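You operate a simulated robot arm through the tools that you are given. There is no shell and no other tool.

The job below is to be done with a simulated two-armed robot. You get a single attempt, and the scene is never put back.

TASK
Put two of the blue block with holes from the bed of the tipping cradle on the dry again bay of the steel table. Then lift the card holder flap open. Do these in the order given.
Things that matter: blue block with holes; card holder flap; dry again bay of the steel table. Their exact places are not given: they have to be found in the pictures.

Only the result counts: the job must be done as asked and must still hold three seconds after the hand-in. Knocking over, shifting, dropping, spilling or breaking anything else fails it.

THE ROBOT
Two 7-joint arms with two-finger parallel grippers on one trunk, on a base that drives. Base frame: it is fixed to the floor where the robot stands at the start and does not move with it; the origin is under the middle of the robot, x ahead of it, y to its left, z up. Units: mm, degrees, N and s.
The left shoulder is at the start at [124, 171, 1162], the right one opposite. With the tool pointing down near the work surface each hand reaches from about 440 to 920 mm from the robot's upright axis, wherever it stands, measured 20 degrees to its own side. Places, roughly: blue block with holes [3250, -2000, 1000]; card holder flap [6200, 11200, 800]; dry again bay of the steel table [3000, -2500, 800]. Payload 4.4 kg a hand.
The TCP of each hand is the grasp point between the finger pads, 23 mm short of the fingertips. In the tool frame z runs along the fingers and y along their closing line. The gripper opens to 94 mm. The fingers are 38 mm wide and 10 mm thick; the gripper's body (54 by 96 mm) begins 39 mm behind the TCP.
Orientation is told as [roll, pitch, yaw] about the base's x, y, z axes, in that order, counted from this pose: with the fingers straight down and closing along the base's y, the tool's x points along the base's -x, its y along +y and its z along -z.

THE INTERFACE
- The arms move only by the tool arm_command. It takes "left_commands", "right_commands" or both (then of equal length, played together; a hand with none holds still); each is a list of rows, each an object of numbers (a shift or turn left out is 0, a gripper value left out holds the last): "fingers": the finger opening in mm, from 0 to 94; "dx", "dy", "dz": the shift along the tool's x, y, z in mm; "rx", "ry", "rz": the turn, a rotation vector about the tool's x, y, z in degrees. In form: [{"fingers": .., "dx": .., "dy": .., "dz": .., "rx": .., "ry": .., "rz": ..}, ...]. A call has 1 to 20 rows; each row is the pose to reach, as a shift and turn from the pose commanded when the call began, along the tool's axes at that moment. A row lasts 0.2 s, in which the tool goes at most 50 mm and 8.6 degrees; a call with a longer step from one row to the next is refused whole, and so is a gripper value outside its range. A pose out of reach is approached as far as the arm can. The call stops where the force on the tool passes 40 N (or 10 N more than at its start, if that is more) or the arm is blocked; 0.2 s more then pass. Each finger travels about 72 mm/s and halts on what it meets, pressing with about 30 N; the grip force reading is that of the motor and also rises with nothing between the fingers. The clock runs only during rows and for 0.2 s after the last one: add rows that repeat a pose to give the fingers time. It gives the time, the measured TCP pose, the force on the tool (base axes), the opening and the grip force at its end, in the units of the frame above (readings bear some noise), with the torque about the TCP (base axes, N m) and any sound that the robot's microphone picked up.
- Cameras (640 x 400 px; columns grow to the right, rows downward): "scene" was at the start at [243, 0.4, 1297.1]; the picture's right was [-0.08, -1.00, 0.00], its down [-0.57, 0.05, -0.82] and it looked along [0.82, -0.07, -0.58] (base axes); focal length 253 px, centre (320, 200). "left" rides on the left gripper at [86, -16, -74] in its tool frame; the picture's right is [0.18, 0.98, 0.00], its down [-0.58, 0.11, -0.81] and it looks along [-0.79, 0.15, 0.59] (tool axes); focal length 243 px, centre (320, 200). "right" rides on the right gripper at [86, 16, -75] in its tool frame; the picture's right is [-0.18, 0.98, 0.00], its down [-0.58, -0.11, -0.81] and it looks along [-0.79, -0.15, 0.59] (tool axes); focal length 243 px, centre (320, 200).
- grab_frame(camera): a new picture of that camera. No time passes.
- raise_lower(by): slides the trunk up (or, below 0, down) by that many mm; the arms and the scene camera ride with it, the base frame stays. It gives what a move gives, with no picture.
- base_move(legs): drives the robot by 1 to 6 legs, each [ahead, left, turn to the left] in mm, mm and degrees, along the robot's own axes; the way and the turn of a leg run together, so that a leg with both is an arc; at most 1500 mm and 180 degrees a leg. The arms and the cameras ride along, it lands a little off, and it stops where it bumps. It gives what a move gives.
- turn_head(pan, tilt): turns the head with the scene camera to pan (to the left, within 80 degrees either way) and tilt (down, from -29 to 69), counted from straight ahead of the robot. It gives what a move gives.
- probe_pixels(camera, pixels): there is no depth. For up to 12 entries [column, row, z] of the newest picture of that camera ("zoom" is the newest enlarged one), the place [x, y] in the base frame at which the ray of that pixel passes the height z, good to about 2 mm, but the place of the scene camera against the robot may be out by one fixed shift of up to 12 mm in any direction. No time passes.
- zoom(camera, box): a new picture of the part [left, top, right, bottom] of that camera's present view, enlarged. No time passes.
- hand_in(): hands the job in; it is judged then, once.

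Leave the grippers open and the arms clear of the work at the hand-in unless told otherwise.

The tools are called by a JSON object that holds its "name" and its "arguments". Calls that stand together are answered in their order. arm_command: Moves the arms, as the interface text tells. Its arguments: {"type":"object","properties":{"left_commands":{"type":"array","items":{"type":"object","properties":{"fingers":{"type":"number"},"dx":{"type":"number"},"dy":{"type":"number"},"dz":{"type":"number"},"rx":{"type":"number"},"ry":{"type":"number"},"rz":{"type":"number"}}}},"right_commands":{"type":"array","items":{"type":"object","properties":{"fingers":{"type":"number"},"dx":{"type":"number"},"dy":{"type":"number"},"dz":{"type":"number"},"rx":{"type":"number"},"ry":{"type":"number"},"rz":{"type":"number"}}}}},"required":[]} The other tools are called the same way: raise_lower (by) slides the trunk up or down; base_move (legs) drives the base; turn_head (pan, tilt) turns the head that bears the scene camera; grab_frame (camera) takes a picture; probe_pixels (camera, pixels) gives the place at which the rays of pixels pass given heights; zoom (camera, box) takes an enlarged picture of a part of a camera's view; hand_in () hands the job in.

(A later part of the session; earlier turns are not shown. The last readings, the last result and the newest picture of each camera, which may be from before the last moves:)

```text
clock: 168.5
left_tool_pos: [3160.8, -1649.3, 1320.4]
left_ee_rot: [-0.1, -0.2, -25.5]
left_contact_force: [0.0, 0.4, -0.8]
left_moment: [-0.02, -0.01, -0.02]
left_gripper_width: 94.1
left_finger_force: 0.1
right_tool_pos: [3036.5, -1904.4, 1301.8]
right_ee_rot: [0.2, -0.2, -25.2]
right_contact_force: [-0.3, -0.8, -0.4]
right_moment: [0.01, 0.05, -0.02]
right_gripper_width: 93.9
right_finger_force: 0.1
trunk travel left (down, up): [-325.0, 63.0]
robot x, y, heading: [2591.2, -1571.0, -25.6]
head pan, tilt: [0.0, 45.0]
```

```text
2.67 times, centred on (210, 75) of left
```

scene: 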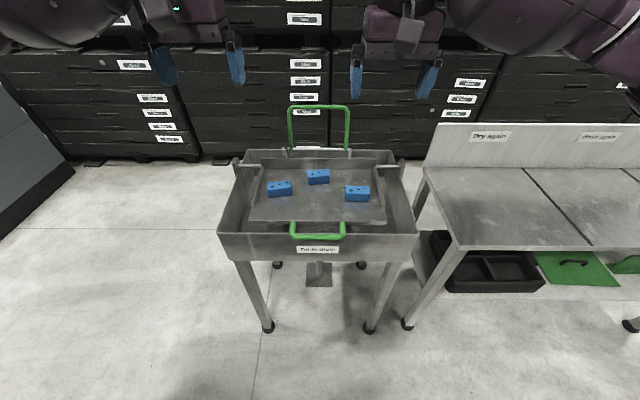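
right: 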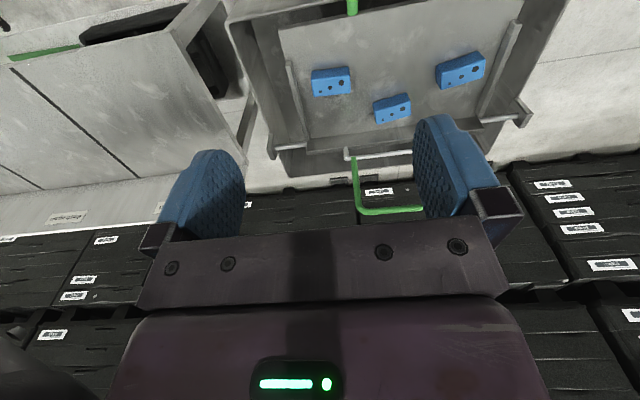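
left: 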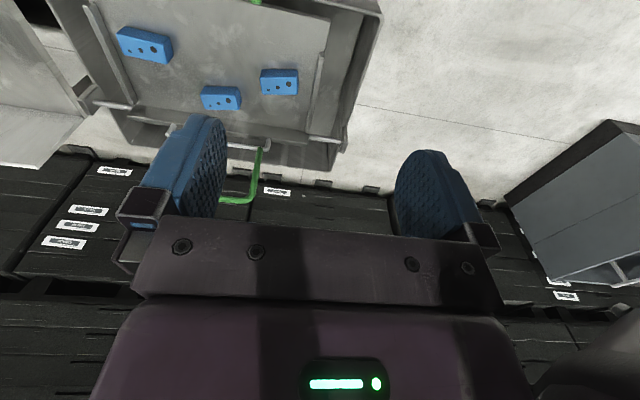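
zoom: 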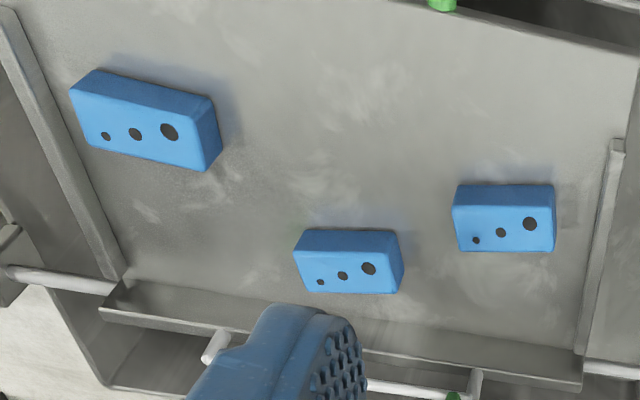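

I probe the medium holes in both wrist cameras at several heights to find where they agree.

{"name": "probe_pixels", "arguments": {"camera": "zoom", "pixels": [[501, 232, 880], [501, 232, 910], [501, 232, 940], [342, 276, 880], [342, 276, 910], [342, 276, 940], [135, 134, 880], [135, 134, 910], [135, 134, 940]]}}

{"name": "probe_pixels", "arguments": {"camera": "right", "pixels": [[461, 77, 880], [461, 77, 910], [461, 77, 940], [392, 114.5, 880], [392, 114.5, 910], [392, 114.5, 940], [330.1, 87.5, 880], [330.1, 87.5, 910], [330.1, 87.5, 940]]}}

```text
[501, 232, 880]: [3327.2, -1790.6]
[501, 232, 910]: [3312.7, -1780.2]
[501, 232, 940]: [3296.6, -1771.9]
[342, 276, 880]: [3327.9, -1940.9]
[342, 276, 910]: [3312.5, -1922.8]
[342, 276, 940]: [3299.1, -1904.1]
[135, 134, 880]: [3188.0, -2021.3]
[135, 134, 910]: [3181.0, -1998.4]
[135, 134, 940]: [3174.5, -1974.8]
```

```text
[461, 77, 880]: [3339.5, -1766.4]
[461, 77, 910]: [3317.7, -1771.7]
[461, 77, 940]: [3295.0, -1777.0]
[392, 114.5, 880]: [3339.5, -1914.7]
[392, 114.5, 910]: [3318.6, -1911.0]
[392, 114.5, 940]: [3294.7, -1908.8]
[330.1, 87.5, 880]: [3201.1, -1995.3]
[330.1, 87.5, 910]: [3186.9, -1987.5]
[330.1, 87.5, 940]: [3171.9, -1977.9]
```

All block tops are at z≈932. Now I measure orientation (big/small holes), and the bottom-front corners to get the block height.

{"name": "probe_pixels", "arguments": {"camera": "zoom", "pixels": [[530, 224, 932], [476, 240, 932], [369, 268, 932], [320, 282, 932], [169, 131, 932], [106, 136, 932], [213, 97, 890], [213, 97, 910], [97, 70, 890], [97, 70, 910], [552, 184, 890], [552, 184, 910]]}}

{"name": "probe_pixels", "arguments": {"camera": "right", "pixels": [[475.25, 68.75, 932], [449.75, 83.4, 932], [402.5, 108.9, 932], [383, 119.75, 932], [341.4, 82.6, 932], [320.4, 91.6, 932], [348.9, 67.3, 890], [348.9, 67.3, 910], [311.4, 71.4, 890], [311.4, 71.4, 910]]}}

```text
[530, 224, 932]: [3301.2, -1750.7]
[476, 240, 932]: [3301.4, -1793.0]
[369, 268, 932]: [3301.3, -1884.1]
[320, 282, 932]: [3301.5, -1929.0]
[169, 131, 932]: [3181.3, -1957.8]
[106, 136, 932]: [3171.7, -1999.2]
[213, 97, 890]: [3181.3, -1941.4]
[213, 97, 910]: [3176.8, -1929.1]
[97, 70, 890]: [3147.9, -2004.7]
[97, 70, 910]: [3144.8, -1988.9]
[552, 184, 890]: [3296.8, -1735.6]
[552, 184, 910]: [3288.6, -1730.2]
```

```text
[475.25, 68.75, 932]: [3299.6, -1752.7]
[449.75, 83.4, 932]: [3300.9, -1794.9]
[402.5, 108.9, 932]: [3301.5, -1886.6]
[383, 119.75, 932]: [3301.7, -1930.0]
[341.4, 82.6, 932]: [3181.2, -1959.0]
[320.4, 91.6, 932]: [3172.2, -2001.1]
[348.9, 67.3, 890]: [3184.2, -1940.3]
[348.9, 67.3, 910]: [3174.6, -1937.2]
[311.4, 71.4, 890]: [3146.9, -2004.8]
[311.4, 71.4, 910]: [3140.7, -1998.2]
```

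Hole lines run diagonally on the tops, so I measure the top-face corners of B1 and B3 directly.

{"name": "probe_pixels", "arguments": {"camera": "zoom", "pixels": [[455, 206, 932], [551, 201, 932], [554, 250, 932], [461, 250, 932], [71, 89, 932], [203, 116, 932], [207, 170, 932], [87, 146, 932], [457, 187, 891], [552, 185, 891], [97, 70, 891], [213, 97, 891]]}}

{"name": "probe_pixels", "arguments": {"camera": "right", "pixels": [[441.1, 73.6, 932], [485.4, 58.6, 932], [483.1, 76.2, 932], [441.9, 89.4, 932], [311.4, 79.3, 932], [350, 75.5, 932], [350, 92.4, 932], [314, 96.5, 932], [436.6, 65, 891], [481.3, 51.1, 891]]}}

```text
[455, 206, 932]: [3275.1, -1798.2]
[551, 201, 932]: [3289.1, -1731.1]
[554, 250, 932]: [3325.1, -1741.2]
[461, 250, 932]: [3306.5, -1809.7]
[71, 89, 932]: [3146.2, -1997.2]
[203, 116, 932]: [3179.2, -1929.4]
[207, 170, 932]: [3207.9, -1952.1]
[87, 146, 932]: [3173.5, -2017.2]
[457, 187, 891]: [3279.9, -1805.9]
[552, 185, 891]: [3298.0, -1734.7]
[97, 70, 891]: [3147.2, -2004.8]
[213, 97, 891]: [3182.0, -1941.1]
```

```text
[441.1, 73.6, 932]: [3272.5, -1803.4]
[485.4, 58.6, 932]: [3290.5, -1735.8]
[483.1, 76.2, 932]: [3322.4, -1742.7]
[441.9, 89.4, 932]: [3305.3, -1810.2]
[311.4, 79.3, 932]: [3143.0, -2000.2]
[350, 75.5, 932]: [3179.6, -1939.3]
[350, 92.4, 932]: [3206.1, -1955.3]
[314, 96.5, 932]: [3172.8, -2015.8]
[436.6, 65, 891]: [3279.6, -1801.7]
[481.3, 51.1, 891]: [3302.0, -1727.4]
```

Block sizes: ~70×36×41 mm, bed at z≈891. B3 centre (3176,-1976), long axis 61.6°; B1 centre (3298.5,-1771.6), long axis 76°. I'll grip them lengthwise, high enough that fingertips stay above the bed rims. First I move the right hand above B3 to z=1100, yaw −28.4°, opening 88.

{"name": "arm_command", "arguments": {"right_commands": [{"dx": -26, "dy": -1, "dz": 34, "rz": 0.5, "fingers": 88}, {"dx": -52, "dy": -2, "dz": 67, "rz": 1}, {"dx": -78, "dy": -3, "dz": 101, "rz": 1.5}, {"dx": -104, "dy": -4, "dz": 134, "rz": 2}, {"dx": -130, "dy": -5, "dz": 168, "rz": 2.6}, {"dx": -156.7, "dy": -5.4, "dz": 201.8, "rz": 3.2}, {"dx": -156.7, "dy": -5.4, "dz": 201.8, "rz": 3.2}]}}

{"name": "grab_frame", "arguments": {"camera": "right"}}

{"name": "zoom", "arguments": {"camera": "right", "box": [220, 0, 460, 150]}}

```text
clock: 170.1
left_tool_pos: [3160.0, -1650.5, 1320.7]
left_ee_rot: [-0.1, -0.1, -25.5]
left_contact_force: [-0.4, 0.3, 0.1]
left_moment: [-0.01, 0.0, 0.0]
left_gripper_width: 94.0
left_finger_force: 0.0
right_tool_pos: [3176.1, -1977.1, 1099.7]
right_ee_rot: [0.2, -0.3, -28.4]
right_contact_force: [-0.5, 0.5, 0.2]
right_moment: [-0.02, -0.02, 0.01]
right_gripper_width: 88.1
right_finger_force: 0.1
trunk travel left (down, up): [-325.0, 63.0]
robot x, y, heading: [2594.4, -1573.4, -25.7]
head pan, tilt: [0.0, 45.0]
```

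```text
taken
```

right: 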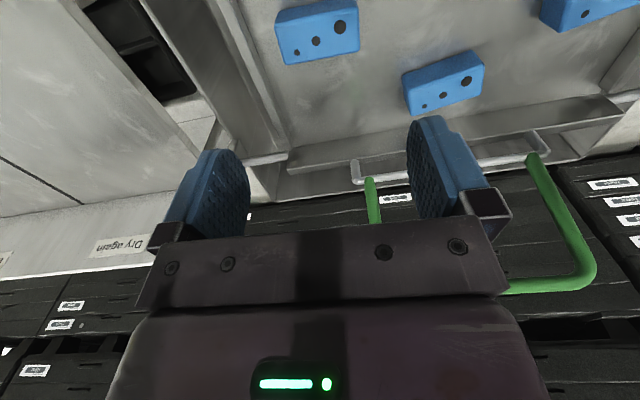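

```text
2.67 times, centred on (340, 75) of right
```

zoom: 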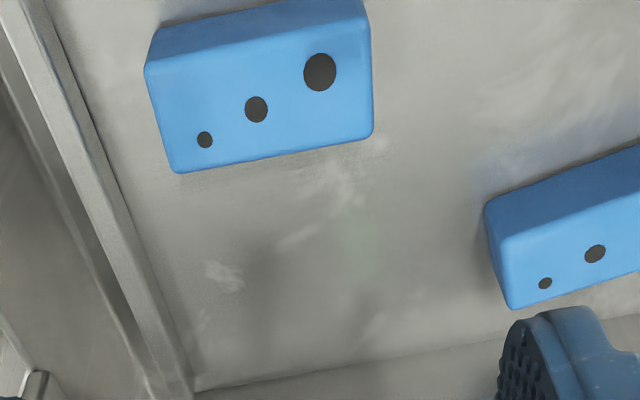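

The hand is above B3. I probe B3's top-face corners in this view at z=932.

{"name": "probe_pixels", "arguments": {"camera": "zoom", "pixels": [[149, 66, 932], [362, 24, 932], [371, 136, 932], [177, 172, 932], [320, 72, 932], [205, 140, 932], [85, 140, 905], [115, 140, 905]]}}

```text
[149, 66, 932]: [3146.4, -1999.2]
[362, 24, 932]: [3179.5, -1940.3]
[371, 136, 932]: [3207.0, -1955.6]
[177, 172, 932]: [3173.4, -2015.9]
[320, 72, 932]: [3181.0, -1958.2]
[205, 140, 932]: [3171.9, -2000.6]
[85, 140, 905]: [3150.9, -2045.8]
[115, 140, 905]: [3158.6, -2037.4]
```

Alignment matches within 1 mm. I descend to TCP z≈926 (fingertips ~903).

{"name": "arm_command", "arguments": {"right_commands": [{"dz": 45, "rz": 0.6}, {"dz": 90, "rz": 0.6}, {"dz": 130, "rz": 0.6}, {"dz": 155, "rz": 0.6}, {"dz": 173.5, "dy": -0.5, "rz": 0.6}, {"dz": 173.5, "dy": -0.5, "rz": 0.6}]}}

{"name": "grab_frame", "arguments": {"camera": "right"}}

{"name": "grab_frame", "arguments": {"camera": "scene"}}

```text
clock: 171.5
left_tool_pos: [3161.4, -1649.7, 1321.4]
left_ee_rot: [-0.1, -0.1, -25.5]
left_contact_force: [-0.1, -0.2, 0.0]
left_moment: [0.02, 0.02, -0.05]
left_gripper_width: 93.7
left_finger_force: 0.1
right_tool_pos: [3177.9, -1978.2, 925.5]
right_ee_rot: [0.3, -0.2, -29.1]
right_contact_force: [0.1, 1.1, -0.4]
right_moment: [0.01, -0.03, -0.01]
right_gripper_width: 88.1
right_finger_force: 0.1
trunk travel left (down, up): [-325.0, 63.0]
robot x, y, heading: [2593.7, -1572.2, -25.5]
head pan, tilt: [0.0, 45.0]
```

```text
taken
```

right: 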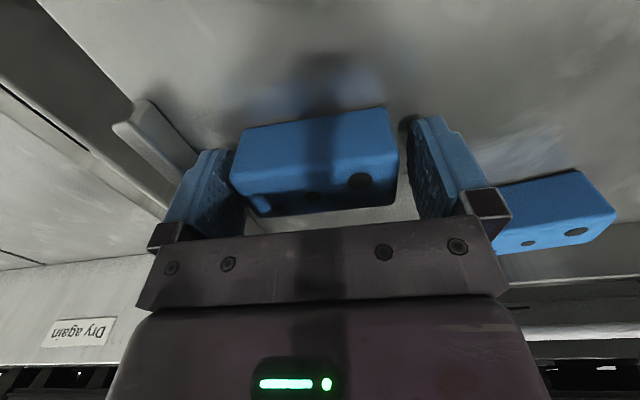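

```text
taken
```

scene: 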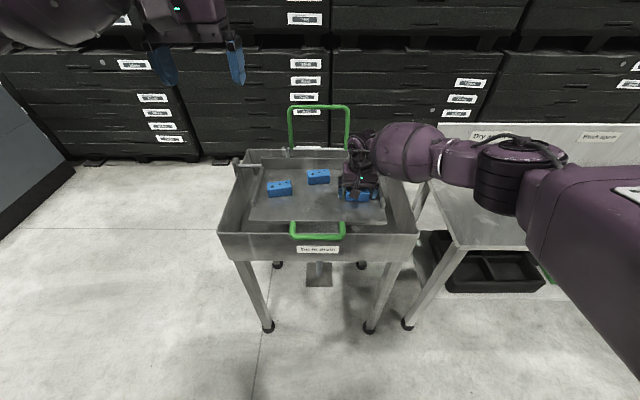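

B3 sits between the fingers. I close on it.

{"name": "arm_command", "arguments": {"right_commands": [{"fingers": 76}, {"fingers": 66}, {"fingers": 60}, {"fingers": 60}]}}

```text
clock: 172.5
left_tool_pos: [3162.1, -1649.0, 1321.3]
left_ee_rot: [-0.1, -0.1, -25.6]
left_contact_force: [0.6, 0.2, -0.1]
left_moment: [0.01, 0.02, -0.01]
left_gripper_width: 93.8
left_finger_force: 0.1
right_tool_pos: [3178.6, -1976.9, 924.7]
right_ee_rot: [0.1, -0.3, -29.0]
right_contact_force: [0.1, 0.6, -0.9]
right_moment: [0.02, -0.02, 0.01]
right_gripper_width: 73.6
right_finger_force: 30.5
trunk travel left (down, up): [-325.0, 63.0]
robot x, y, heading: [2590.3, -1572.4, -25.6]
head pan, tilt: [0.0, 45.0]
```

Gripped at 73.6 mm with 30 N. I lift straight up by 215 mm.

{"name": "arm_command", "arguments": {"right_commands": [{"dz": -10}, {"dz": -30}, {"dz": -70}, {"dz": -115}, {"dz": -160}, {"dz": -205}, {"dz": -225}, {"dz": -225}]}}

{"name": "grab_frame", "arguments": {"camera": "right"}}

{"name": "grab_frame", "arguments": {"camera": "scene"}}

{"name": "grab_frame", "arguments": {"camera": "left"}}

```text
clock: 174.3
left_tool_pos: [3161.5, -1650.0, 1319.8]
left_ee_rot: [-0.1, -0.1, -25.6]
left_contact_force: [0.0, -0.1, 0.5]
left_moment: [-0.01, -0.01, 0.0]
left_gripper_width: 94.0
left_finger_force: 0.0
right_tool_pos: [3176.1, -1976.4, 1152.7]
right_ee_rot: [0.3, -0.2, -29.0]
right_contact_force: [-0.6, 0.4, -1.7]
right_moment: [-0.02, -0.01, -0.03]
right_gripper_width: 73.7
right_finger_force: 30.6
trunk travel left (down, up): [-325.0, 63.0]
robot x, y, heading: [2596.6, -1570.3, -25.5]
head pan, tilt: [0.0, 45.0]
```

```text
taken
```

right: 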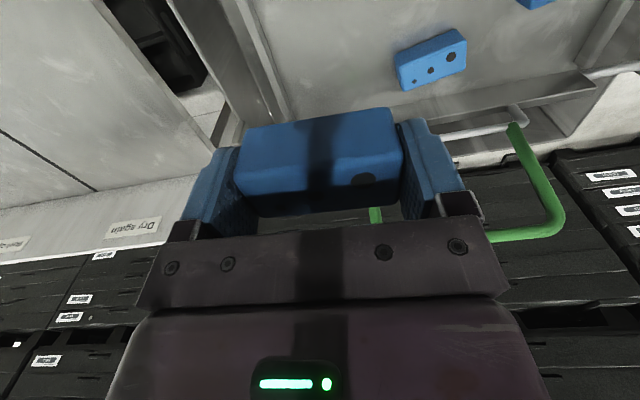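

```text
taken
```

scene: 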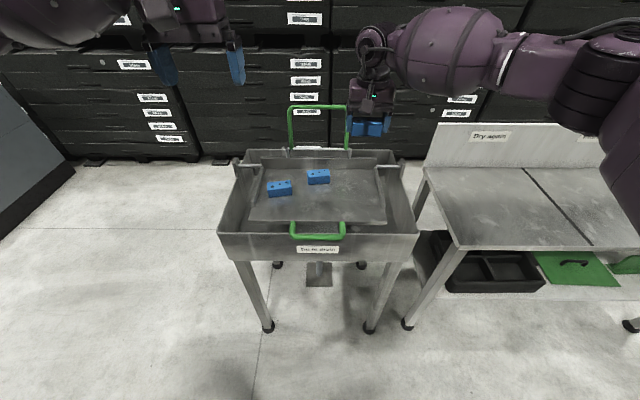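

```text
taken
```

left: 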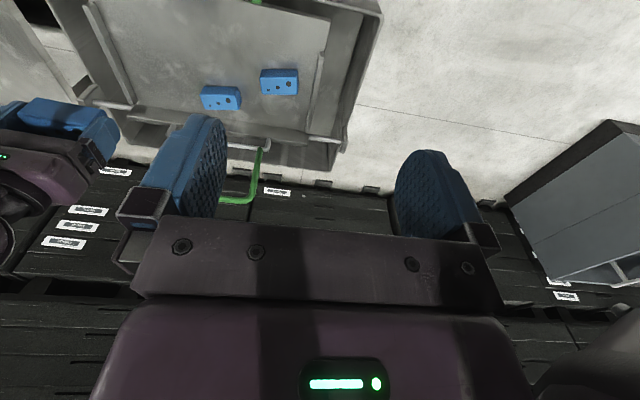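

B3 is held and the bed didn't move. Now the left hand goes above B1 to z=1100, yaw −14°, opening 88.

{"name": "arm_command", "arguments": {"left_commands": [{"dx": -25, "dy": -7, "dz": 31, "rz": -1.65, "fingers": 88}, {"dx": -50, "dy": -14.5, "dz": 63, "rz": -3.3}, {"dx": -75, "dy": -21.7, "dz": 94, "rz": -5}, {"dx": -100, "dy": -29, "dz": 126, "rz": -6.6}, {"dx": -126, "dy": -36, "dz": 157, "rz": -8.3}, {"dx": -151, "dy": -43, "dz": 189, "rz": -9.9}, {"dx": -176, "dy": -50.6, "dz": 220, "rz": -11.55}, {"dx": -176, "dy": -50.6, "dz": 220, "rz": -11.55}]}}

{"name": "grab_frame", "arguments": {"camera": "left"}}

{"name": "zoom", "arguments": {"camera": "left", "box": [200, 0, 440, 150]}}

```text
clock: 176.1
left_tool_pos: [3297.6, -1771.0, 1099.6]
left_ee_rot: [-0.1, -0.3, -14.0]
left_contact_force: [0.8, 0.2, -0.2]
left_moment: [0.03, 0.01, -0.01]
left_gripper_width: 88.1
left_finger_force: 0.1
right_tool_pos: [3175.7, -1975.8, 1151.5]
right_ee_rot: [0.1, -0.2, -29.1]
right_contact_force: [-0.8, -0.3, -0.8]
right_moment: [-0.05, 0.02, 0.03]
right_gripper_width: 73.7
right_finger_force: 29.9
trunk travel left (down, up): [-325.0, 63.0]
robot x, y, heading: [2593.9, -1574.5, -26.0]
head pan, tilt: [0.0, 45.0]
```

```text
taken
```

left: 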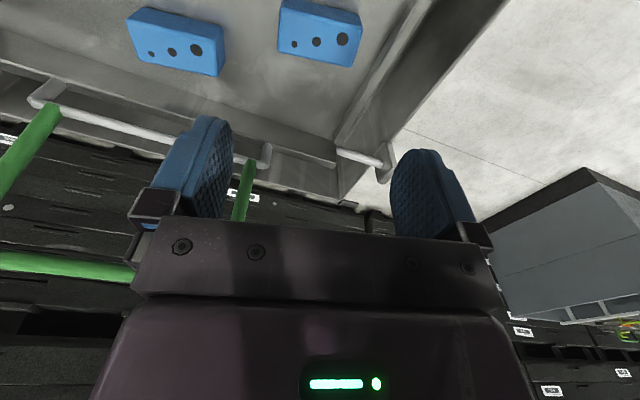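

```text
2.67 times, centred on (320, 75) of left
```

zoom: 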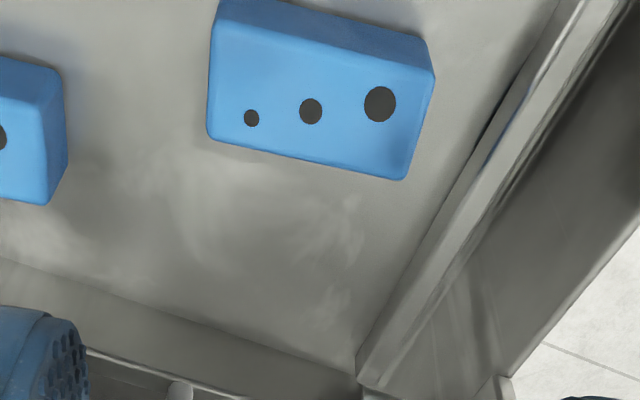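

I probe B1's top-face corners and the green handle posts at guessed heights.

{"name": "probe_pixels", "arguments": {"camera": "zoom", "pixels": [[215, 25, 932], [431, 72, 932], [404, 178, 932], [212, 136, 932], [380, 104, 932], [252, 118, 932], [480, 150, 905], [500, 165, 905]]}}

{"name": "probe_pixels", "arguments": {"camera": "left", "pixels": [[250, 165, 960], [240, 215, 1000], [45, 115, 960], [60, 265, 1100], [60, 265, 1150]]}}

```text
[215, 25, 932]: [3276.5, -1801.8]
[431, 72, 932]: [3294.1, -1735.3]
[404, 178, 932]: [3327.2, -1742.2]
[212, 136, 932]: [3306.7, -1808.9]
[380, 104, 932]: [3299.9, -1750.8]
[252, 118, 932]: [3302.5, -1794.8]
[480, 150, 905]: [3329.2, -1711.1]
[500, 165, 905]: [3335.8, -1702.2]
```

```text
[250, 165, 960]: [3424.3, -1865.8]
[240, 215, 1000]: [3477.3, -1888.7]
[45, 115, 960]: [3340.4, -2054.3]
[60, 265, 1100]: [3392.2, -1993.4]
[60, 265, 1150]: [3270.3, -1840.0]
```

B1 centre ≈ (3300,-1771.3), long axis ~75.2°. I correct by ~2.4 mm forward and 0.8° and descend to z≈925.

{"name": "arm_command", "arguments": {"left_commands": [{"dz": 45, "dx": -2.4, "dy": 0.3, "rz": 0.8}, {"dz": 90, "dx": -2.4, "dy": 0.3, "rz": 0.8}, {"dz": 130, "dx": -2.4, "dy": 0.3, "rz": 0.8}, {"dz": 155, "dx": -2.4, "dy": 0.3, "rz": 0.8}, {"dz": 174, "dx": -2.4, "dy": 0.3, "rz": 0.8}, {"dz": 174, "dx": -2.4, "dy": 0.3, "rz": 0.8}]}}

{"name": "grab_frame", "arguments": {"camera": "left"}}

{"name": "grab_frame", "arguments": {"camera": "scene"}}

```text
clock: 177.5
left_tool_pos: [3301.3, -1772.6, 927.4]
left_ee_rot: [-0.1, -0.1, -15.0]
left_contact_force: [0.2, -0.4, 0.6]
left_moment: [0.03, -0.02, 0.01]
left_gripper_width: 88.1
left_finger_force: 0.0
right_tool_pos: [3176.5, -1977.6, 1151.6]
right_ee_rot: [0.3, -0.2, -28.9]
right_contact_force: [0.0, 0.5, -1.1]
right_moment: [0.02, -0.01, -0.01]
right_gripper_width: 73.5
right_finger_force: 30.5
trunk travel left (down, up): [-325.0, 63.0]
robot x, y, heading: [2599.2, -1570.5, -25.5]
head pan, tilt: [0.0, 45.0]
```

```text
taken
```

left: 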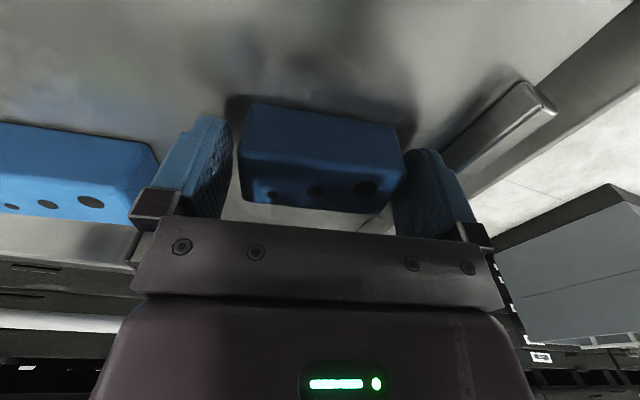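

```text
taken
```

scene: 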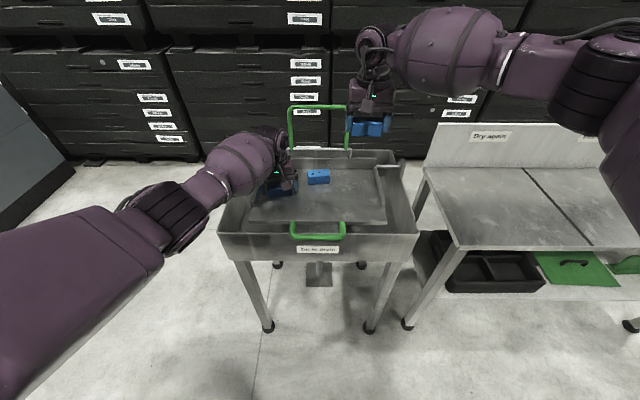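

B1 sits between the fingers. I close the left gripper.

{"name": "arm_command", "arguments": {"left_commands": [{"fingers": 76}, {"fingers": 66}, {"fingers": 60}, {"fingers": 60}]}}

{"name": "arm_command", "arguments": {"left_commands": [{"dz": -10}, {"dz": -30}, {"dz": -70}, {"dz": -115}, {"dz": -160}, {"dz": -205}, {"dz": -225}, {"dz": -225}]}}

{"name": "grab_frame", "arguments": {"camera": "left"}}

{"name": "grab_frame", "arguments": {"camera": "scene"}}

```text
clock: 178.5
left_tool_pos: [3299.9, -1771.8, 927.5]
left_ee_rot: [-0.1, -0.2, -14.9]
left_contact_force: [-0.4, -0.3, 0.0]
left_moment: [-0.02, 0.01, 0.01]
left_gripper_width: 73.3
left_finger_force: 30.2
right_tool_pos: [3178.5, -1976.5, 1152.2]
right_ee_rot: [0.2, -0.2, -29.0]
right_contact_force: [0.5, -0.3, -1.6]
right_moment: [-0.04, -0.02, 0.03]
right_gripper_width: 73.4
right_finger_force: 29.4
trunk travel left (down, up): [-325.0, 63.0]
robot x, y, heading: [2593.3, -1572.0, -26.0]
head pan, tilt: [0.0, 45.0]
```

```text
clock: 180.3
left_tool_pos: [3301.3, -1773.7, 1154.5]
left_ee_rot: [0.0, -0.1, -14.8]
left_contact_force: [0.0, 0.1, -0.8]
left_moment: [0.0, -0.01, -0.01]
left_gripper_width: 73.5
left_finger_force: 29.9
right_tool_pos: [3177.2, -1977.6, 1151.4]
right_ee_rot: [0.2, -0.1, -29.0]
right_contact_force: [0.3, -1.0, -1.5]
right_moment: [0.0, 0.0, -0.03]
right_gripper_width: 73.7
right_finger_force: 30.6
trunk travel left (down, up): [-325.0, 63.0]
robot x, y, heading: [2595.6, -1573.5, -25.4]
head pan, tilt: [0.0, 45.0]
```

```text
taken
```

left: 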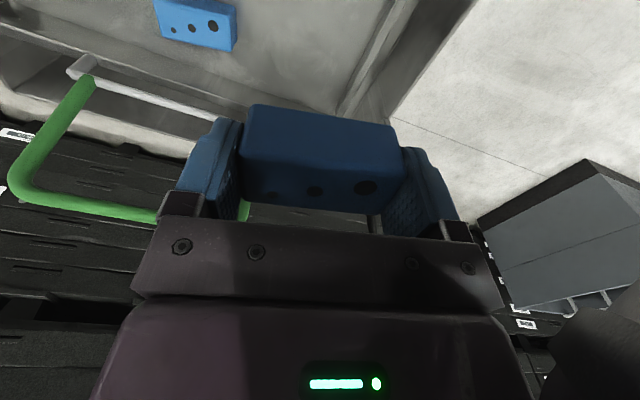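

```text
taken
```

scene: 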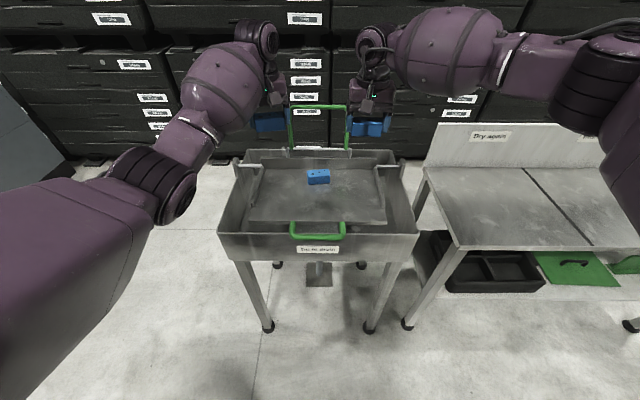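

Both blocks are held (73.5 mm, 30 N each), and the third stays on the bed. I raise both hands by 100 mm and pull them back 150 mm for the drive.

{"name": "arm_command", "arguments": {"left_commands": [{"dz": -40}, {"dz": -80, "dx": 20, "dy": 4}, {"dz": -100, "dx": 55, "dy": 10}, {"dz": -100, "dx": 100, "dy": 19}, {"dz": -100, "dx": 147.4, "dy": 28}, {"dz": -100, "dx": 147.4, "dy": 28}], "right_commands": [{"dz": -40}, {"dz": -80, "dx": 20, "dy": -1}, {"dz": -100, "dx": 55, "dy": -3}, {"dz": -100, "dx": 100, "dy": -6}, {"dz": -100, "dx": 149.7, "dy": -9}, {"dz": -100, "dx": 149.7, "dy": -9}]}}

{"name": "grab_frame", "arguments": {"camera": "scene"}}

{"name": "probe_pixels", "arguments": {"camera": "scene", "pixels": [[427, 170, 800], [522, 168, 800], [593, 245, 800], [460, 248, 800], [438, 124, 1000], [540, 124, 1000], [405, 325, 0], [630, 326, 0]]}}

```text
clock: 181.7
left_tool_pos: [3166.9, -1707.1, 1250.0]
left_ee_rot: [0.0, 0.0, -14.8]
left_contact_force: [0.5, -1.0, -1.2]
left_moment: [-0.03, 0.01, 0.01]
left_gripper_width: 73.5
left_finger_force: 29.9
right_tool_pos: [3041.8, -1911.7, 1250.0]
right_ee_rot: [0.2, -0.1, -29.1]
right_contact_force: [0.7, -0.9, -0.9]
right_moment: [0.03, 0.03, 0.0]
right_gripper_width: 73.7
right_finger_force: 30.0
trunk travel left (down, up): [-325.0, 63.0]
robot x, y, heading: [2594.2, -1569.4, -25.8]
head pan, tilt: [0.0, 45.0]
```

```text
taken
```

scene: 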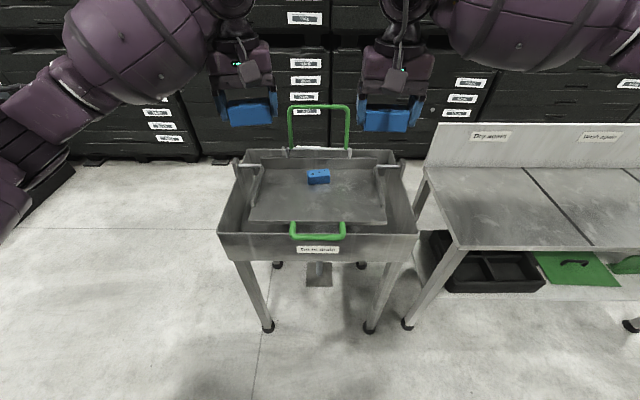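

```text
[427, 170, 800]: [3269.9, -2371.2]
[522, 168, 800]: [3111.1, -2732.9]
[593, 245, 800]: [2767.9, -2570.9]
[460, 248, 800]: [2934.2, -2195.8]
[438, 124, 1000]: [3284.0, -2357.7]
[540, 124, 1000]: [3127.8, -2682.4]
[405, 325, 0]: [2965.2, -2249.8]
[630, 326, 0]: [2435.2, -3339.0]
```

The Dry-again bay's corners (z 800): (3270,-2371), (3111,-2733), (2768,-2571), (2934,-2196); centre ≈ (3020,-2468). I drive right 625 mm so that the bay is in front of me.

{"name": "base_move", "arguments": {"legs": [[0, -625, 0]]}}

{"name": "grab_frame", "arguments": {"camera": "scene"}}

{"name": "grab_frame", "arguments": {"camera": "right"}}

{"name": "grab_frame", "arguments": {"camera": "left"}}

```text
clock: 187.6
left_tool_pos: [2895.8, -2268.7, 1253.2]
left_ee_rot: [-0.1, -0.1, -14.6]
left_contact_force: [-0.4, 0.2, -0.3]
left_moment: [0.02, -0.01, -0.01]
left_gripper_width: 73.6
left_finger_force: 29.9
right_tool_pos: [2775.0, -2473.9, 1250.9]
right_ee_rot: [0.2, -0.2, -28.7]
right_contact_force: [0.0, 0.0, -0.1]
right_moment: [-0.01, 0.01, -0.02]
right_gripper_width: 73.5
right_finger_force: 29.9
trunk travel left (down, up): [-325.0, 63.0]
robot x, y, heading: [2324.6, -2133.4, -25.1]
head pan, tilt: [0.0, 45.0]
```

```text
taken
```

scene: 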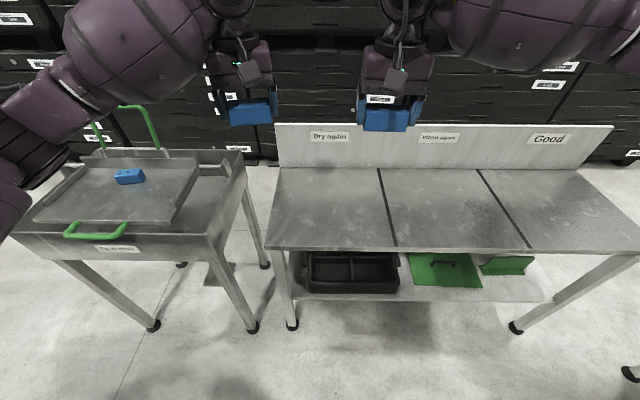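

```text
taken
```

right: 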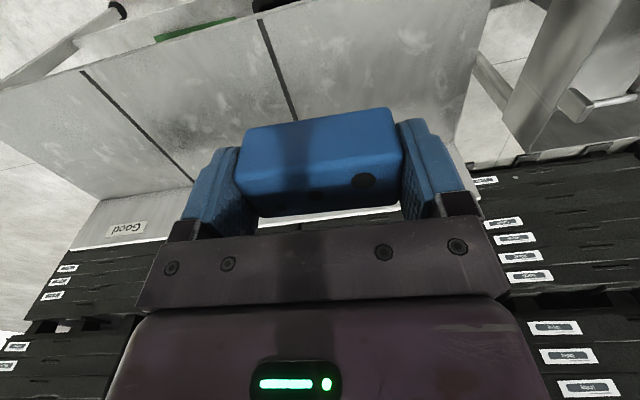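

```text
taken
```

left: 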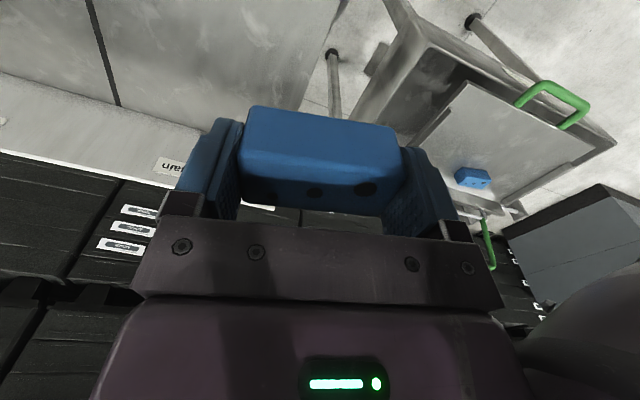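

I'm facing the bay. To get the table's height I zoom on the division line in both wrist cameras.

{"name": "zoom", "arguments": {"camera": "right", "box": [200, 0, 440, 150]}}

{"name": "zoom", "arguments": {"camera": "left", "box": [0, 0, 240, 150]}}

```text
2.67 times, centred on (320, 75) of right
```

zoom: 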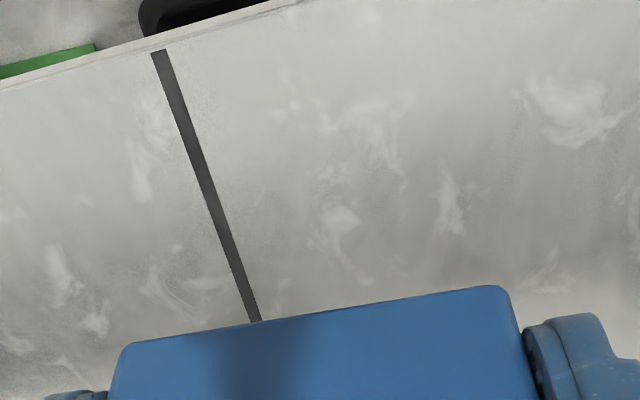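

```text
2.67 times, centred on (120, 75) of left
```

zoom: 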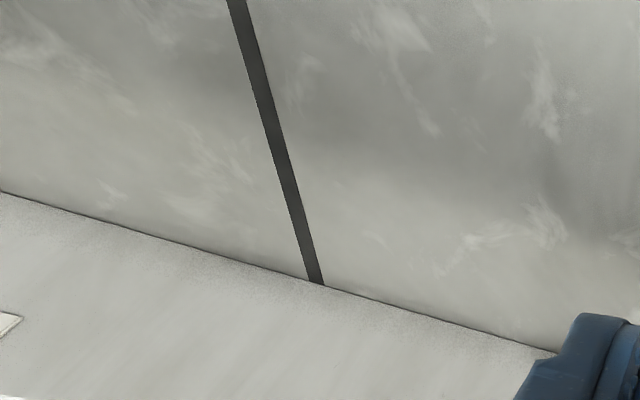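

I compare the division line in both cameras at several heights.

{"name": "probe_pixels", "arguments": {"camera": "zoom", "pixels": [[238, 2, 780], [317, 283, 780], [238, 2, 800], [317, 283, 800], [238, 2, 820], [317, 283, 820], [238, 2, 840], [317, 283, 840]]}}

{"name": "probe_pixels", "arguments": {"camera": "right", "pixels": [[260, 19.5, 780], [295.6, 120, 780], [260, 19.5, 800], [295.6, 120, 800], [260, 19.5, 820], [295.6, 120, 820], [260, 19.5, 840], [295.6, 120, 840]]}}

```text
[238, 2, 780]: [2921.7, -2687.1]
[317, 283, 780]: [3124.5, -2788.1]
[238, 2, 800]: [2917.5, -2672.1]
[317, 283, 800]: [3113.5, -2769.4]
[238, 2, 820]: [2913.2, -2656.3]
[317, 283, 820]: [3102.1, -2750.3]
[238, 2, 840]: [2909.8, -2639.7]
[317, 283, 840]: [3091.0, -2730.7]
```

```text
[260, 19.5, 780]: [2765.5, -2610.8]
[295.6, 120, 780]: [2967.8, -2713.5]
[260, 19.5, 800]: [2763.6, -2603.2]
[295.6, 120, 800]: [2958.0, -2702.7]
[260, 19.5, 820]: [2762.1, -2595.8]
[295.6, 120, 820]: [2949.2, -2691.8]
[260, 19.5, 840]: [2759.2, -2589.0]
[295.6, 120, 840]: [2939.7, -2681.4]
```

The lines agree best near z≈775. I probe the table's corners and divisions in the scene view at z=775 to get the bay pitch.

{"name": "probe_pixels", "arguments": {"camera": "scene", "pixels": [[267.5, 249, 775], [395.5, 249, 775], [531, 249, 775], [277, 168, 775], [378.5, 168, 775], [478, 168, 775], [278, 124, 930], [612, 124, 930]]}}

```text
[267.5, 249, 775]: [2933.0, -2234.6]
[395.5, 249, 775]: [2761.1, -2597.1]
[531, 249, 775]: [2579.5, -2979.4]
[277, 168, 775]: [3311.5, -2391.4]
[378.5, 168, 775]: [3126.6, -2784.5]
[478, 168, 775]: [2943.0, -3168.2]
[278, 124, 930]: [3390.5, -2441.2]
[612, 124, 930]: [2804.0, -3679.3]
```

The bay spans ~420 mm. Planned spots: right block at (2977,-2594), left block at (3066,-2415). I lower the trunk by 150 mm for better reach at the table (hands stay well above).

{"name": "raise_lower", "arguments": {"by": -150}}

```text
clock: 189.4
left_tool_pos: [2894.4, -2267.5, 1104.2]
left_ee_rot: [-0.2, -0.3, -14.4]
left_contact_force: [0.3, -0.1, -1.0]
left_moment: [0.02, -0.02, 0.01]
left_gripper_width: 73.6
left_finger_force: 30.1
right_tool_pos: [2773.5, -2472.4, 1103.9]
right_ee_rot: [0.2, -0.4, -28.7]
right_contact_force: [-0.9, 1.0, -0.3]
right_moment: [-0.01, -0.04, 0.01]
right_gripper_width: 73.6
right_finger_force: 30.1
trunk travel left (down, up): [-175.0, 213.0]
robot x, y, heading: [2323.5, -2138.3, -25.3]
head pan, tilt: [0.0, 45.0]
```

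I move the right hand over its spot to z=900.

{"name": "arm_command", "arguments": {"right_commands": [{"dx": -34, "dy": -1.3, "dz": 25, "rz": -0.3}, {"dx": -68, "dy": -2.5, "dz": 52, "rz": -0.7}, {"dx": -102, "dy": -3.8, "dz": 80, "rz": -1}, {"dx": -136, "dy": -5.1, "dz": 110, "rz": -1.3}, {"dx": -170, "dy": -6.4, "dz": 140, "rz": -1.6}, {"dx": -204, "dy": -7.7, "dz": 170, "rz": -2}, {"dx": -236.9, "dy": -8.9, "dz": 204, "rz": -2.3}, {"dx": -236.9, "dy": -8.9, "dz": 204, "rz": -2.3}]}}

{"name": "grab_frame", "arguments": {"camera": "right"}}

{"name": "grab_frame", "arguments": {"camera": "scene"}}

{"name": "grab_frame", "arguments": {"camera": "left"}}

```text
clock: 191.2
left_tool_pos: [2896.0, -2268.0, 1103.1]
left_ee_rot: [-0.1, -0.2, -14.5]
left_contact_force: [0.1, 0.0, -1.2]
left_moment: [-0.02, 0.01, -0.01]
left_gripper_width: 73.4
left_finger_force: 29.9
right_tool_pos: [2977.8, -2593.8, 899.5]
right_ee_rot: [0.1, -0.3, -26.4]
right_contact_force: [1.2, -0.2, -1.7]
right_moment: [-0.02, -0.01, -0.02]
right_gripper_width: 73.5
right_finger_force: 29.7
trunk travel left (down, up): [-175.0, 213.0]
robot x, y, heading: [2326.0, -2141.0, -25.1]
head pan, tilt: [0.0, 45.0]
```

```text
taken
```

right: 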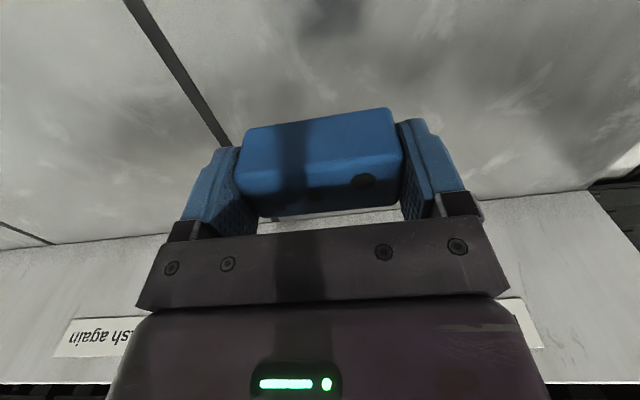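

```text
taken
```

scene: 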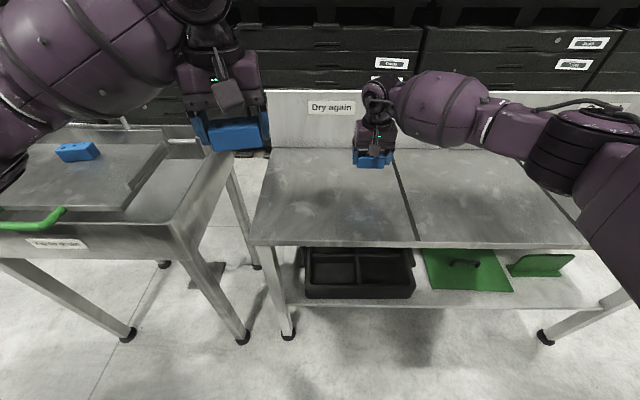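

```text
taken
```

left: 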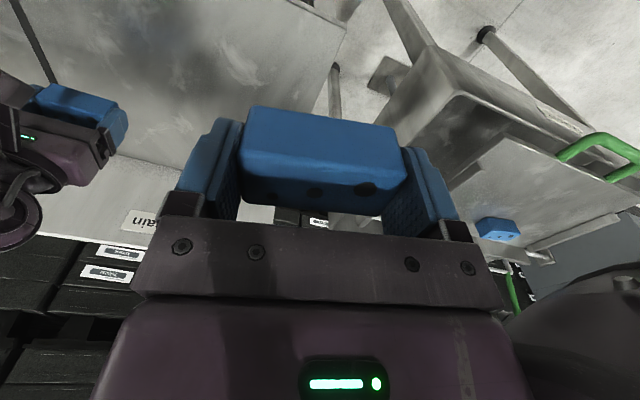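

The block is above the Dry-again bay with the division line to its right. I probe the division line from this lower viewpoint for the table height.

{"name": "zoom", "arguments": {"camera": "right", "box": [100, 0, 260, 100]}}

{"name": "probe_pixels", "arguments": {"camera": "right", "pixels": [[132, 0, 760], [224, 140, 760], [132, 0, 775], [224, 140, 775], [132, 0, 790], [224, 140, 790], [132, 0, 805], [224, 140, 805]]}}

```text
4.00 times, centred on (180, 50) of right
```

zoom: 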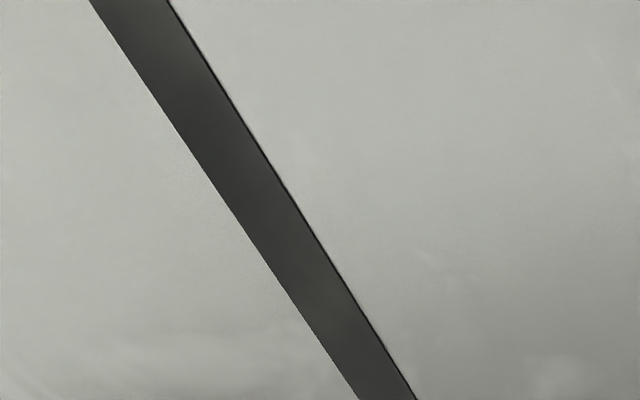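

```text
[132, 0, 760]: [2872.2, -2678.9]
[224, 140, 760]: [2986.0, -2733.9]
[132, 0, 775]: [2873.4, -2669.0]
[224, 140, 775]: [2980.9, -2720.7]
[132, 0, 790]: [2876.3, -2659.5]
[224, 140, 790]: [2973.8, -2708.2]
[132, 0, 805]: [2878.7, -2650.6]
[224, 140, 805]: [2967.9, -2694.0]
```

Table top ≈ z 777, so contact is expected near TCP z≈811. I lower to z≈817 first.

{"name": "arm_command", "arguments": {"right_commands": [{"dz": 35}, {"dz": 65}, {"dz": 80}, {"dz": 82.5}, {"dz": 82.5}]}}

{"name": "zoom", "arguments": {"camera": "scene", "box": [320, 110, 440, 185]}}

```text
clock: 192.4
left_tool_pos: [2897.5, -2269.5, 1102.4]
left_ee_rot: [-0.1, -0.1, -14.5]
left_contact_force: [0.2, 0.5, -0.8]
left_moment: [-0.02, 0.01, 0.0]
left_gripper_width: 73.8
left_finger_force: 29.7
right_tool_pos: [2979.3, -2592.8, 815.4]
right_ee_rot: [0.2, -0.2, -26.4]
right_contact_force: [-0.9, -1.0, -1.1]
right_moment: [-0.04, -0.01, 0.0]
right_gripper_width: 73.4
right_finger_force: 29.8
trunk travel left (down, up): [-175.0, 213.0]
robot x, y, heading: [2324.6, -2135.3, -25.5]
head pan, tilt: [0.0, 45.0]
```

```text
5.33 times, centred on (380, 148) of scene
```

zoom: 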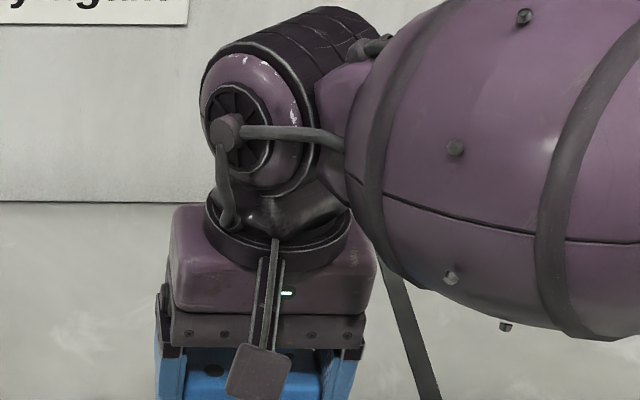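

No contact yet at z≈815–817. I lower in 2 mm steps and read the force.

{"name": "arm_command", "arguments": {"right_commands": [{"dz": 2}, {"dz": 2}]}}

{"name": "arm_command", "arguments": {"right_commands": [{"dz": 2}, {"dz": 2}]}}

```text
clock: 193.0
left_tool_pos: [2896.3, -2269.0, 1102.2]
left_ee_rot: [-0.2, -0.2, -14.4]
left_contact_force: [-0.3, -0.5, -0.1]
left_moment: [0.0, -0.02, 0.01]
left_gripper_width: 73.7
left_finger_force: 29.8
right_tool_pos: [2979.7, -2594.0, 813.3]
right_ee_rot: [0.3, -0.3, -26.4]
right_contact_force: [-1.0, -0.5, -1.8]
right_moment: [0.04, 0.0, -0.02]
right_gripper_width: 73.4
right_finger_force: 30.1
trunk travel left (down, up): [-175.0, 213.0]
robot x, y, heading: [2326.5, -2130.7, -25.5]
head pan, tilt: [0.0, 45.0]
```

```text
clock: 193.6
left_tool_pos: [2896.7, -2269.4, 1101.9]
left_ee_rot: [-0.1, -0.1, -14.5]
left_contact_force: [0.1, 0.1, -2.1]
left_moment: [0.0, -0.02, 0.0]
left_gripper_width: 73.6
left_finger_force: 29.6
right_tool_pos: [2978.0, -2594.1, 811.8]
right_ee_rot: [0.2, -0.2, -26.5]
right_contact_force: [0.2, 0.5, -1.1]
right_moment: [0.0, 0.0, -0.03]
right_gripper_width: 73.6
right_finger_force: 29.3
trunk travel left (down, up): [-175.0, 213.0]
robot x, y, heading: [2325.0, -2137.8, -25.4]
head pan, tilt: [0.0, 45.0]
```

{"name": "arm_command", "arguments": {"right_commands": [{"dz": 1.5}, {"dz": 1.5}]}}

{"name": "arm_command", "arguments": {"right_commands": [{"dz": 1.5}, {"dz": 1.5}]}}

{"name": "grab_frame", "arguments": {"camera": "right"}}

```text
clock: 194.2
left_tool_pos: [2896.5, -2269.7, 1101.2]
left_ee_rot: [-0.1, -0.1, -14.5]
left_contact_force: [-0.3, 0.1, -0.1]
left_moment: [0.01, -0.02, -0.01]
left_gripper_width: 73.9
left_finger_force: 29.9
right_tool_pos: [2978.0, -2594.0, 810.0]
right_ee_rot: [0.2, -0.2, -26.5]
right_contact_force: [0.5, 0.5, -1.4]
right_moment: [0.01, 0.0, -0.02]
right_gripper_width: 73.5
right_finger_force: 29.8
trunk travel left (down, up): [-175.0, 213.0]
robot x, y, heading: [2324.8, -2132.6, -25.2]
head pan, tilt: [0.0, 45.0]
```

```text
clock: 194.8
left_tool_pos: [2896.3, -2267.8, 1103.1]
left_ee_rot: [-0.2, -0.3, -14.5]
left_contact_force: [-0.2, 0.0, -1.7]
left_moment: [0.0, 0.0, -0.02]
left_gripper_width: 73.6
left_finger_force: 30.1
right_tool_pos: [2978.7, -2594.9, 810.1]
right_ee_rot: [0.1, -0.2, -26.4]
right_contact_force: [0.8, 0.2, 5.4]
right_moment: [-0.2, 0.14, -0.04]
right_gripper_width: 73.7
right_finger_force: 30.2
trunk travel left (down, up): [-175.0, 213.0]
robot x, y, heading: [2322.5, -2136.1, -25.6]
head pan, tilt: [0.0, 45.0]
```

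```text
taken
```

right: 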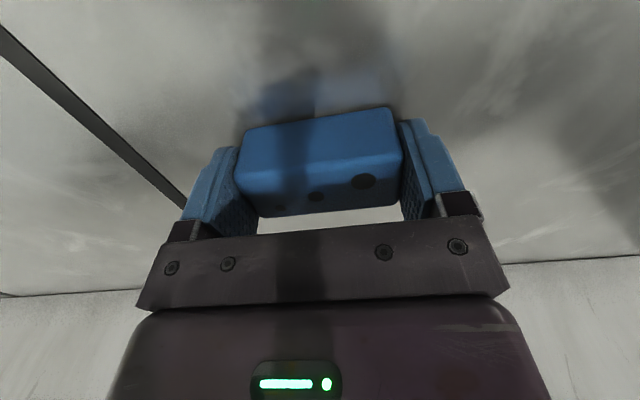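

Contact: 5.4 N upward at TCP z≈810. I press 1 mm more to seat it, then open the right fingers.

{"name": "arm_command", "arguments": {"right_commands": [{"dz": 1}, {"dz": 1, "fingers": 76}, {"dz": 0.5, "fingers": 84}, {"dz": 0, "fingers": 90}, {"dz": 0, "fingers": 90}]}}

{"name": "grab_frame", "arguments": {"camera": "right"}}

```text
clock: 196.0
left_tool_pos: [2896.8, -2267.8, 1102.2]
left_ee_rot: [0.0, -0.1, -14.5]
left_contact_force: [-0.3, -0.4, -1.4]
left_moment: [0.01, 0.0, 0.0]
left_gripper_width: 73.7
left_finger_force: 30.0
right_tool_pos: [2979.5, -2593.6, 808.1]
right_ee_rot: [0.1, -0.2, -26.5]
right_contact_force: [0.5, 0.1, -0.2]
right_moment: [-0.01, -0.01, 0.0]
right_gripper_width: 90.2
right_finger_force: 0.0
trunk travel left (down, up): [-175.0, 213.0]
robot x, y, heading: [2326.9, -2138.4, -25.4]
head pan, tilt: [0.0, 45.0]
```

```text
taken
```

right: 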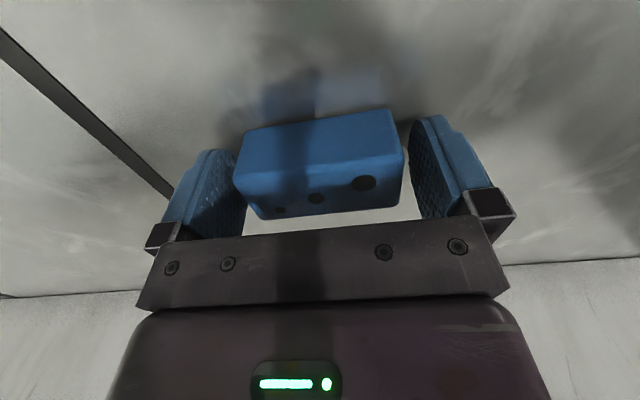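

The block stands free on the table. I raise the right hand straight up and pull it back.

{"name": "arm_command", "arguments": {"right_commands": [{"dz": -15}, {"dz": -45}, {"dz": -90}, {"dz": -135}, {"dz": -180}, {"dz": -225}, {"dz": -265, "dx": 20}, {"dz": -295, "dx": 55}, {"dz": -295, "dx": 100}, {"dz": -295, "dx": 145}, {"dz": -295, "dx": 190}, {"dz": -295, "dx": 235}]}}

{"name": "grab_frame", "arguments": {"camera": "right"}}

{"name": "grab_frame", "arguments": {"camera": "scene"}}

```text
clock: 198.6
left_tool_pos: [2896.5, -2268.1, 1101.8]
left_ee_rot: [-0.2, -0.2, -14.6]
left_contact_force: [-0.1, 0.0, -1.1]
left_moment: [-0.02, 0.0, 0.0]
left_gripper_width: 73.6
left_finger_force: 29.9
right_tool_pos: [2765.6, -2489.8, 1102.1]
right_ee_rot: [0.1, -0.2, -26.4]
right_contact_force: [-0.2, 0.5, -0.2]
right_moment: [0.01, 0.0, 0.02]
right_gripper_width: 90.2
right_finger_force: 0.0
trunk travel left (down, up): [-175.0, 213.0]
robot x, y, heading: [2326.3, -2137.2, -25.3]
head pan, tilt: [0.0, 45.0]
```

```text
taken
```

right: 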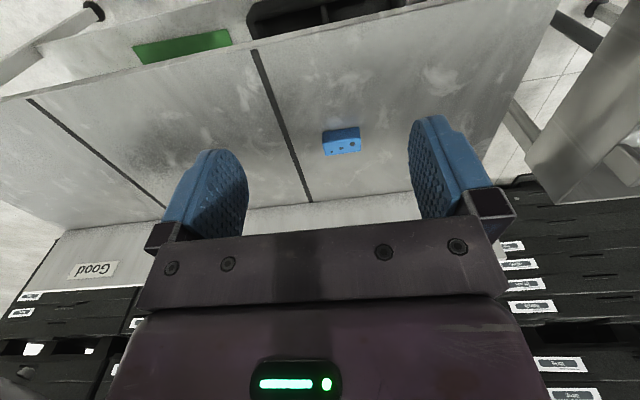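

```text
taken
```

scene: 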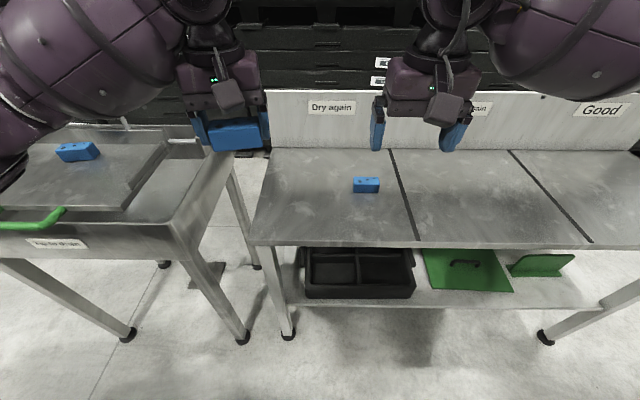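

The first block stands on the Dry-again bay at (366,184). Now the left hand goes over its spot (3066,-2415) to z=900, turning to yaw −26.4°.

{"name": "arm_command", "arguments": {"left_commands": [{"dx": -28.7, "dy": -14.3, "dz": 20, "rz": 1.7}, {"dx": -57.4, "dy": -28.5, "dz": 45, "rz": 3.4}, {"dx": -86, "dy": -42.8, "dz": 75, "rz": 5.1}, {"dx": -115, "dy": -57, "dz": 105, "rz": 6.8}, {"dx": -143.5, "dy": -71.4, "dz": 137, "rz": 8.5}, {"dx": -172, "dy": -85.6, "dz": 170, "rz": 10.2}, {"dx": -200.9, "dy": -99.9, "dz": 202, "rz": 11.9}, {"dx": -200.9, "dy": -99.9, "dz": 202, "rz": 11.9}]}}

{"name": "grab_frame", "arguments": {"camera": "left"}}

{"name": "grab_frame", "arguments": {"camera": "scene"}}

```text
clock: 200.4
left_tool_pos: [3067.5, -2415.8, 902.2]
left_ee_rot: [0.0, -0.2, -26.5]
left_contact_force: [0.1, 0.1, -0.6]
left_moment: [-0.02, -0.01, -0.01]
left_gripper_width: 73.7
left_finger_force: 29.8
right_tool_pos: [2767.3, -2489.4, 1102.2]
right_ee_rot: [0.2, -0.4, -26.3]
right_contact_force: [-0.3, -0.4, -0.4]
right_moment: [-0.02, -0.02, 0.01]
right_gripper_width: 89.6
right_finger_force: 0.2
trunk travel left (down, up): [-175.0, 213.0]
robot x, y, heading: [2324.3, -2141.4, -25.4]
head pan, tilt: [0.0, 45.0]
```

```text
taken
```

left: 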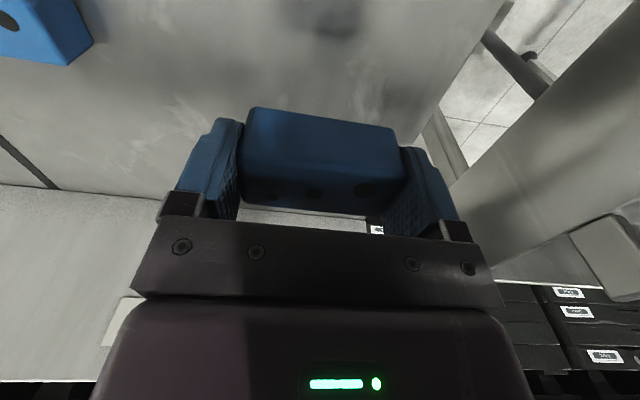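

```text
taken
```

scene: 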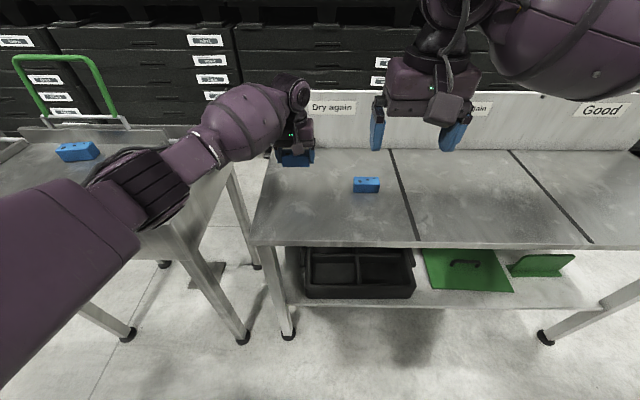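

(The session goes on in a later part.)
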